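You operate a simulated robot arm through the tools that you are given. There is no shell and no other tool. Be economical: measure what you need, move in short steps, check, and stop when the job is done.

Carry out the task below with a simulated robot arm. There is one attempt and no reset: what you move stays moved.

TASK
Put the gold die in the grey tub.

It is judged by the outcome, as a careful person would: the job done as asked, and still so three seconds after it is handed in. It fails if anything else is knocked over, pushed out of place, dropped, spilled or broken.

THE ROBOT
A 7-joint arm with a two-finger parallel gripper, fixed in place. Base frame: the origin is at the foot of the arm, x ahead of it, y to its left, z up; the work surface is at about z = 0. Lengths are in mm, angles in degrees, forces in N, time in s.
With the tool pointing down near the work surface it reaches from about 240 to 620 mm from the base axis. Its first joint turns from -66.0 to 66.0 degrees. Payload 2.6 kg.
Tool frame: the origin (TCP) lies between the finger pads and is the grasp point; the fingertips stand 30 mm ahead of it; z points along the fingers, y is the line along which they close. The gripper opens to 94 mm. The fingers are 28 mm wide and 10 mm thick; the gripper's body (50 by 96 mm) begins 55 mm behind the TCP.
Orientation is that of the tool frame in the base frame, as a unit quaternion [w, x, y, z]. With the fingers straight down and closing along the base's y, the tool's x points along the base's -x, its y along +y and its z along -z.

THE INTERFACE
- The arm moves only by the tool apply_moves. Its arguments are lists of equal length, an entry for each row: "delta_pos": the shift along the base's x, y, z in units of 250 mm (1.0 is 250 mm), a list of three; "dr": the turn, a rotation vector about the base's x, y, z in units of 120 degrees (1.0 is 120 degrees), a list of three. In form: {"delta_pos": [[x, y, z], ...], "dr": [[ax, ay, az], ...]}. A call has 1 to 20 rows; each row is the pose to reach, as a shift and turn from the pose commanded when the call began. "claw" is the closure, from 0 (fully open) to 1 (shut), set as the call begins (left out, the last holds). A call with a number of a shift or a turn outside -1 to 1 is refused whole. A row lasts 0.2 s, in which the tool goes at most 50 mm and 8.6 degrees; a call with a longer step from one row to the next is refused whole, and so is a gripper value outside its range. A pose out of reach is approached as far as the arm can. The call stops where the force on the tool passes 40 N (or 10 N more than at its start, if that is more) or the arm is blocked; 0.2 s more then pass. The fingers move at their own pace (about 72 mm/s each) and stop on an object; they squeeze with about 44 N. The grip force told is the motor's: it shows also when the fingers shut on nothing. Time passes only in rows, and 0.2 s behind the last, so rows that repeat a pose let the fingers close. It gives the time, the measured TCP pose, the force on the tool (base axes), the opening and the grip force at its end, in the units of the frame above (readings bear some noise), and new pictures: "views" is both (left out), scene, wrist or none.
- Cameras (640 x 400 px; columns grow to the right, rows downward): "scene" is fixed at [5.1, 410.5, 579.9]; the picture's right is [-0.96, -0.27, 0.00], its down [-0.11, 0.41, -0.91] and it looks along [0.24, -0.87, -0.42] (base axes); focal length 330 px, centre (320, 200). "wrist" rides on the gripper at [-37, 0, -58] in the tool frame; the picture's right is [0.00, -1.00, 0.00], its down [0.97, 0.00, -0.24] and it looks along [0.24, 0.00, 0.97] (tool axes); focal length 218 px, centre (320, 200).
- point_at(camera, pixels): for up to 12 pixels [column, row] of the newest picture of that camera ("zoom" is the newest enlarged one), the place [x, y, z] in the base frame of the surface seen there, good to about 2 mm. No time passes.
- close_up(camera, box): a new picture of the part [left, top, right, bottom] of that camera's present view, enlarged. No time passes.
- job_done(): hands the job in; it is judged then, once.

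Work in short steps. Measure before you move; look again where a grasp or a placing could have gone wrong, and mend it. You have 60 turns and 120 pictures in all, the two below and enlarged ones among them. Open the gripper and draw the arm clear of the work before you hand the job in, unless the task says otherwise; then end with one line.

The tools are called after "Request:" by a JSON object that holds its "method" and its "body". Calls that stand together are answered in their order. apply_moves: Moves the arm, as the interface text tells. Its arguments: {"type":"object","properties":{"delta_pos":{"type":"array","items":{"type":"array","items":{"type":"number"}}},"dr":{"type":"array","items":{"type":"array","items":{"type":"number"}}},"claw":{"type":"number"},"views":{"type":"string","enum":["both","scene","wrist","none"]}},"required":["delta_pos","dr"]} The other tools are called the same way: point_at (camera, pixels) gives the place of the surface under pixels of a picture; close_up (camera, box) takes an enlarged picture of a part of a camera's view; job_done () hands the job in.

At the start:

```text
time_s: 0.0
tcp_pos: [248.0, -313.6, 351.5]
tool_rot: [0.0, -0.001, 1.0, 0.0]
force: [-0.5, -0.6, -0.4]
grip_width: 94.2
grasp_force: 0.1
```

scene: 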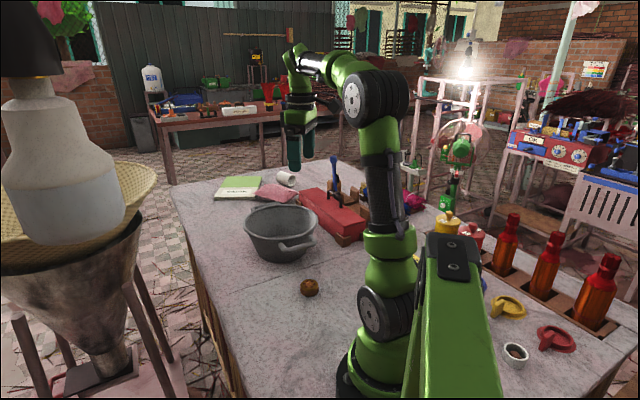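
wrist: 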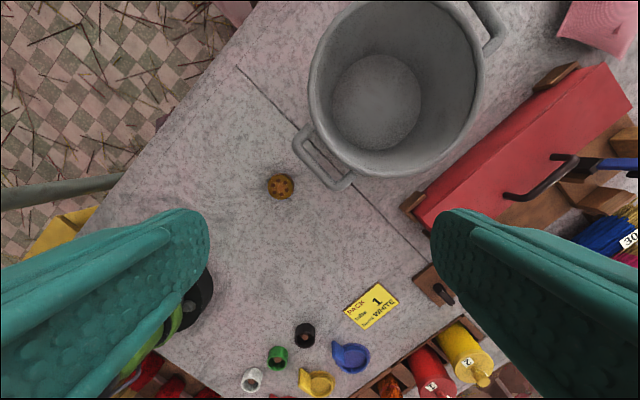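

The gold object appears at wrist (280,186) and scene (309,288); the grey tub at wrist (395,85). I'll zoom in and measure.

Request:
{"method": "close_up", "body": {"camera": "wrist", "box": [220, 150, 340, 225]}}

Request:
{"method": "close_up", "body": {"camera": "scene", "box": [220, 180, 380, 310]}}

Request:
{"method": "point_at", "body": {"camera": "wrist", "pixels": [[280, 186], [268, 186], [293, 186], [280, 174], [280, 198], [250, 220], [375, 100], [312, 80], [482, 80], [400, 176], [325, 160], [490, 25]]}}

Request:
{"method": "point_at", "body": {"camera": "scene", "pixels": [[309, 288], [309, 280], [245, 220], [320, 215], [285, 205], [280, 235], [300, 245]]}}

```text
5.33 times, centred on (280, 188) of wrist
```

zoom: 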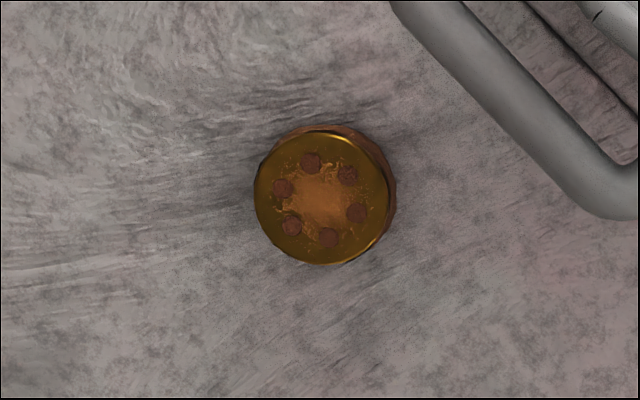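

```text
3.08 times, centred on (300, 245) of scene
```

zoom: 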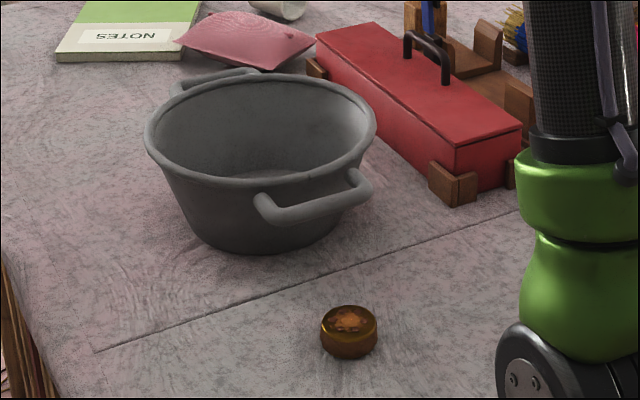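

```text
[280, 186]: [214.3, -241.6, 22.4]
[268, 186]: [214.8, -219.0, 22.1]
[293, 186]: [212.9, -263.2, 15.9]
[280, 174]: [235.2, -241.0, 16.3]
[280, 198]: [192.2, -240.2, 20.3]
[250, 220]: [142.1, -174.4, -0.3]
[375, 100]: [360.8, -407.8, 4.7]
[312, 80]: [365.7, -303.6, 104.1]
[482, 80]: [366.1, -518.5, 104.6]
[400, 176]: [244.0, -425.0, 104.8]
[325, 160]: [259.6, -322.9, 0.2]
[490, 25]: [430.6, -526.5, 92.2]
```

```text
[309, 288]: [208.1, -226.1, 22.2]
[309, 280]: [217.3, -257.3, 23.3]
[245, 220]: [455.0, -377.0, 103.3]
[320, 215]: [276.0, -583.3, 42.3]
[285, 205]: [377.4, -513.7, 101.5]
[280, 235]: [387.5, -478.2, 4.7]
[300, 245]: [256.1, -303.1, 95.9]
```

The die is a round disc ~44 mm wide, 22 mm high, at about (214,-241). The nearby tub handle matters for clearance, so I'll measure it.

Request:
{"method": "point_at", "body": {"camera": "wrist", "pixels": [[295, 147], [299, 137], [315, 172], [334, 187], [345, 187], [305, 158], [353, 178], [306, 128], [430, 175], [395, 2]]}}

```text
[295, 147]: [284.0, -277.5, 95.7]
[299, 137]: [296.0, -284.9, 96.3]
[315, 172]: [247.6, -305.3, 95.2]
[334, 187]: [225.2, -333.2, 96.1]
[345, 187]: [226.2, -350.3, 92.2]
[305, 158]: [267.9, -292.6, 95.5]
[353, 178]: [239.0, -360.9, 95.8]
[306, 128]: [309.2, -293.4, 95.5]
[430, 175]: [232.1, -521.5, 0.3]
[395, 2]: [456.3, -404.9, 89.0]
```

Handle's outer edge stays ≥20 mm clear of the gripper in the present orientation, so I move over the die and descend to about z=126 and check.

Request:
{"method": "apply_moves", "body": {"delta_pos": [[-0.069, 0.145, 0], [-0.138, 0.29, 0], [-0.138, 0.29, -0.18], [-0.138, 0.29, -0.36], [-0.138, 0.29, -0.54], [-0.138, 0.29, -0.72], [-0.138, 0.29, -0.9], [-0.138, 0.29, -0.9]], "dr": [[0, 0, 0], [0, 0, 0], [0, 0, 0], [0, 0, 0], [0, 0, 0], [0, 0, 0], [0, 0, 0], [0, 0, 0]], "claw": 0}}

```text
time_s: 1.8
tcp_pos: [215.0, -239.2, 126.6]
tool_rot: [0.0, 0.0, 1.0, 0.0]
force: [1.2, -0.3, -0.5]
grip_width: 94.0
grasp_force: 0.0
```

scene: 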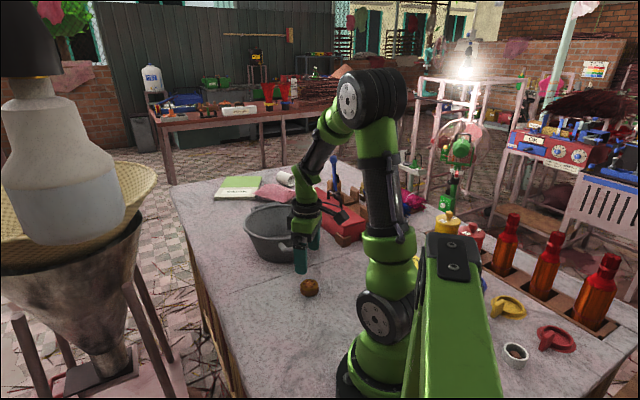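
wrist: 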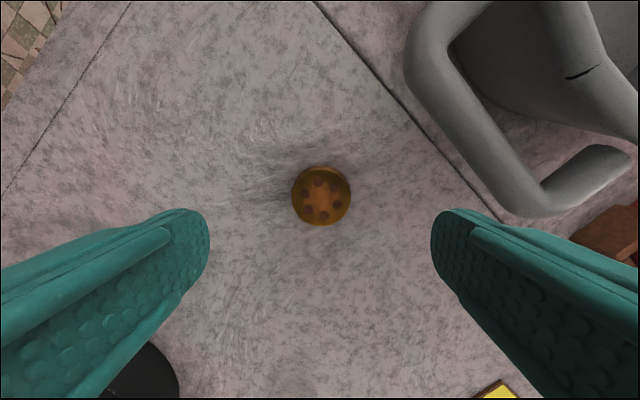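

Die appears centred at (321,196); measure its edges for fine alignment.

Request:
{"method": "point_at", "body": {"camera": "wrist", "pixels": [[295, 197], [348, 197], [321, 223], [321, 177], [321, 197], [405, 50], [440, 120], [520, 210]]}}

```text
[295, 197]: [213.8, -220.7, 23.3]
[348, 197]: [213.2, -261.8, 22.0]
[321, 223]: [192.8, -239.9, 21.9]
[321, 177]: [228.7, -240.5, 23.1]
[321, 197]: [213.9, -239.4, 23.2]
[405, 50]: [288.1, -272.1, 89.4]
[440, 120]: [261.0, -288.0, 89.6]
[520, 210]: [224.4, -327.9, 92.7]
```

Alignment is within ~2 mm; descend to z≈34, fingers straddling.

Request:
{"method": "apply_moves", "body": {"delta_pos": [[0, 0, -0.15], [0, 0, -0.28], [0, 0, -0.34], [0, 0, -0.37], [0, 0, -0.37]], "dr": [[0, 0, 0], [0, 0, 0], [0, 0, 0], [0, 0, 0], [0, 0, 0]], "views": "both"}}

```text
time_s: 3.0
tcp_pos: [213.2, -239.6, 34.3]
tool_rot: [0.0, 0.001, 1.0, 0.0]
force: [0.8, 0.4, 0.4]
grip_width: 93.9
grasp_force: 0.1
```

scene: 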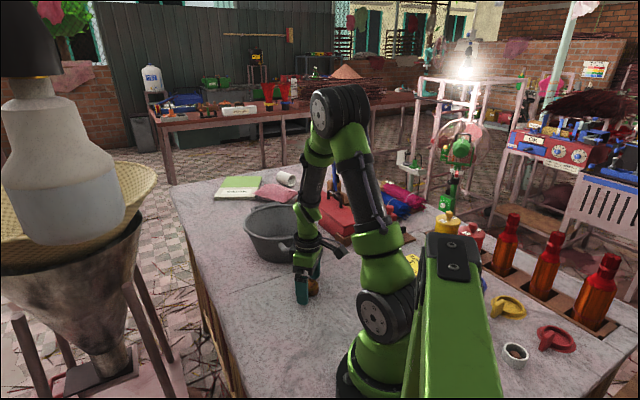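
wrist: 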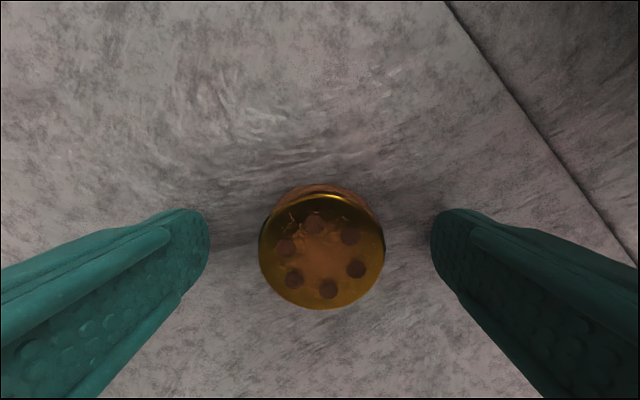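

The die sits between the fingers with nothing touching; close the gripper.

Request:
{"method": "apply_moves", "body": {"delta_pos": [[0, 0, 0], [0, 0, 0], [0, 0, 0], [0, 0, 0], [0, 0, 0]], "dr": [[0, 0, 0], [0, 0, 0], [0, 0, 0], [0, 0, 0], [0, 0, 0]], "claw": 1, "views": "wrist"}}

```text
time_s: 4.2
tcp_pos: [215.3, -239.9, 34.7]
tool_rot: [0.001, 0.0, 1.0, 0.0]
force: [0.4, -0.6, -0.2]
grip_width: 44.4
grasp_force: 43.9
```

wrist: 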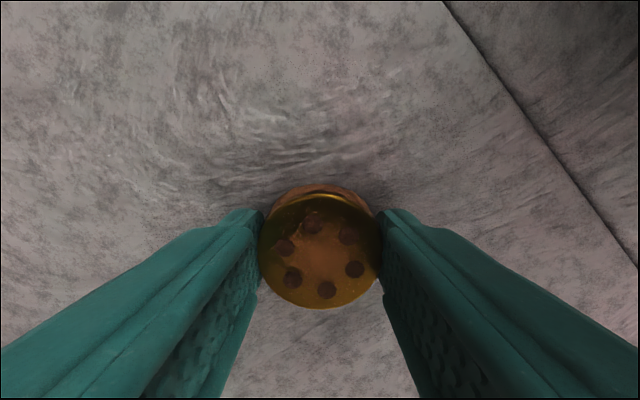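

Held at 44.4 mm with 44 N. Lift straight up to z≈220.

Request:
{"method": "apply_moves", "body": {"delta_pos": [[0, 0, 0.06], [0, 0, 0.16], [0, 0, 0.28], [0, 0, 0.4], [0, 0, 0.52], [0, 0, 0.64], [0, 0, 0.74], [0, 0, 0.74]], "dr": [[0, 0, 0], [0, 0, 0], [0, 0, 0], [0, 0, 0], [0, 0, 0], [0, 0, 0], [0, 0, 0], [0, 0, 0]], "views": "wrist"}}

```text
time_s: 6.0
tcp_pos: [213.5, -241.9, 219.4]
tool_rot: [-0.001, -0.001, 1.0, 0.0]
force: [0.0, -0.1, -2.1]
grip_width: 44.5
grasp_force: 44.0
```

wrist: 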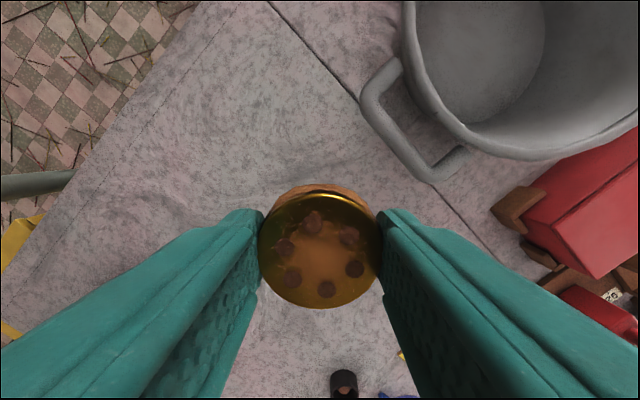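

Die is lifted. Move over the tub centre, about (355,-410).

Request:
{"method": "apply_moves", "body": {"delta_pos": [[0.08, -0.096, 0], [0.18, -0.215, 0], [0.28, -0.334, 0], [0.38, -0.454, 0], [0.48, -0.573, 0], [0.566, -0.676, 0], [0.566, -0.676, 0]], "dr": [[0, 0, 0], [0, 0, 0], [0, 0, 0], [0, 0, 0], [0, 0, 0], [0, 0, 0], [0, 0, 0]]}}

```text
time_s: 7.6
tcp_pos: [354.7, -408.7, 216.9]
tool_rot: [0.0, 0.0, 1.0, 0.001]
force: [0.3, 0.4, -2.0]
grip_width: 44.5
grasp_force: 43.8
```

scene: 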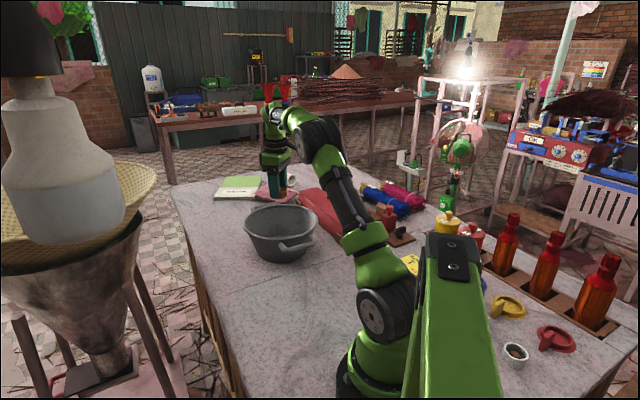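
wrist: 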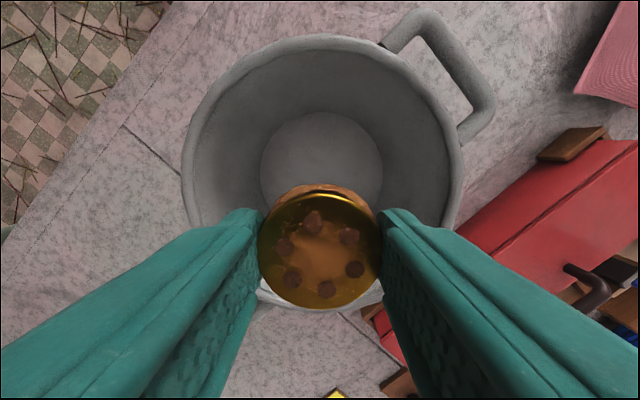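

Over the tub; check the rim to get the exact centre before descending.

Request:
{"method": "point_at", "body": {"camera": "wrist", "pixels": [[187, 170], [457, 170], [322, 40], [322, 165], [262, 165], [382, 165], [275, 300], [215, 90]]}}

```text
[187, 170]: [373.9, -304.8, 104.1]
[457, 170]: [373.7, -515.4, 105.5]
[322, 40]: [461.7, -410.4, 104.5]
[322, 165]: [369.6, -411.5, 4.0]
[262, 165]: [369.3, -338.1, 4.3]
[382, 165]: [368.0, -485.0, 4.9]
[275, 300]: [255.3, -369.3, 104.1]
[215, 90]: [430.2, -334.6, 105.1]
```

Centre confirmed (355,-410), floor z≈4.5. Descend to just above the floor.

Request:
{"method": "apply_moves", "body": {"delta_pos": [[0, 0, -0.12], [0, 0, -0.26], [0, 0, -0.4], [0, 0, -0.52], [0, 0, -0.62], [0, 0, -0.67], [0, 0, -0.7], [0, 0, -0.7]], "dr": [[0, 0, 0], [0, 0, 0], [0, 0, 0], [0, 0, 0], [0, 0, 0], [0, 0, 0], [0, 0, 0], [0, 0, 0]]}}

```text
time_s: 9.4
tcp_pos: [354.5, -408.7, 43.7]
tool_rot: [0.0, 0.0, 1.0, 0.0]
force: [0.3, -0.8, -2.6]
grip_width: 44.2
grasp_force: 43.5
```

scene: 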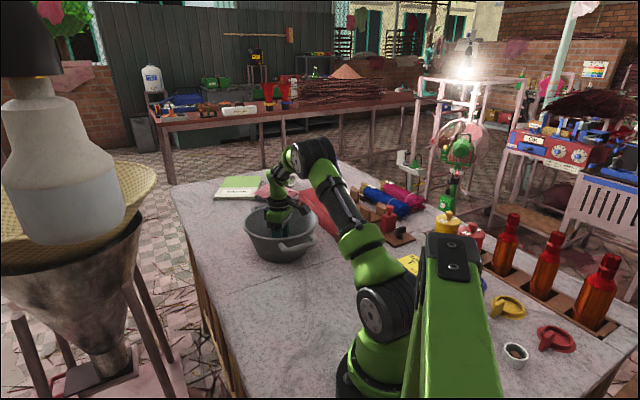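
wrist: 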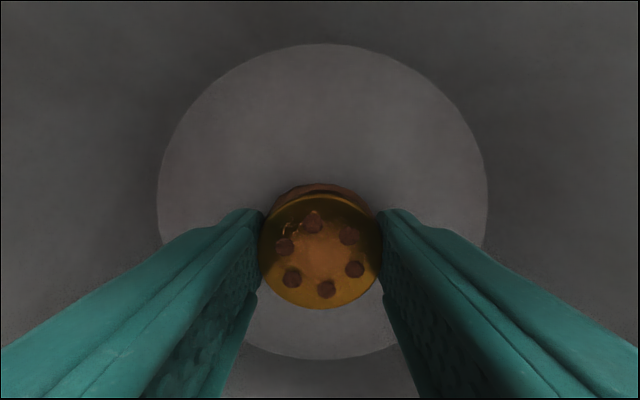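

The die is just above the tub floor; open moderately (~66 mm).

Request:
{"method": "apply_moves", "body": {"delta_pos": [[0, 0, 0], [0, 0, 0], [0, 0, 0], [0, 0, 0]], "dr": [[0, 0, 0], [0, 0, 0], [0, 0, 0], [0, 0, 0]], "claw": 0.3, "views": "wrist"}}

```text
time_s: 10.4
tcp_pos: [355.2, -407.8, 43.0]
tool_rot: [0.0, 0.001, 1.0, -0.001]
force: [0.0, 1.1, 0.0]
grip_width: 65.9
grasp_force: 0.1
```

wrist: 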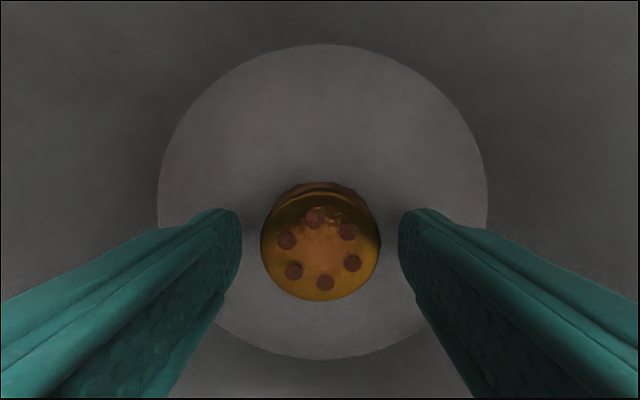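

The die rests freely on the tub floor; rise straight up to clear, then back towards the start height.

Request:
{"method": "apply_moves", "body": {"delta_pos": [[0, 0, 0.08], [0, 0, 0.22], [0, 0, 0.38], [0, 0, 0.54], [0, 0, 0.7], [0, 0, 0.86], [-0.1, 0.1, 0.98], [-0.2, 0.2, 0.98], [-0.3, 0.3, 0.98], [-0.3, 0.3, 0.98]], "dr": [[0, 0, 0], [0, 0, 0], [0, 0, 0], [0, 0, 0], [0, 0, 0], [0, 0, 0], [0, 0, 0], [0, 0, 0], [0, 0, 0], [0, 0, 0]], "claw": 0.3}}

```text
time_s: 12.6
tcp_pos: [279.7, -332.8, 287.0]
tool_rot: [0.0, 0.0, 1.0, 0.0]
force: [-0.2, 0.2, -0.3]
grip_width: 66.0
grasp_force: 0.0
```

scene: 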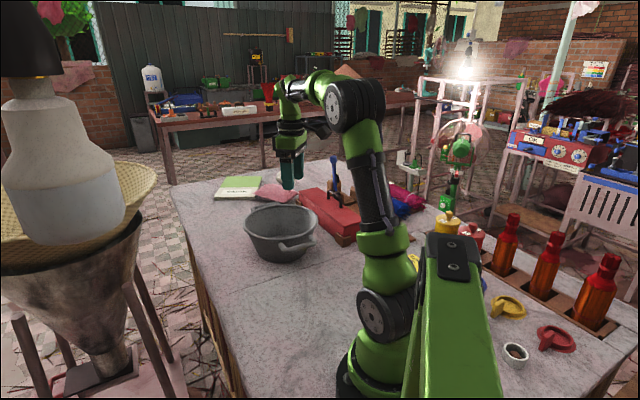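
wrist: 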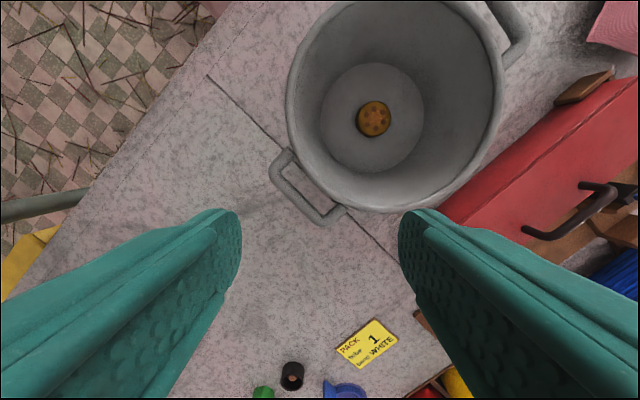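

The die lies in the tub at wrist (373,119), everything else is in place, and the arm is clear. I'm handing in the job.

Request:
{"method": "job_done", "body": {}}

```text
The job is handed in.
```

The gold die is resting on the floor of the grey tub, nothing else was disturbed, and the arm is clear with the gripper open.
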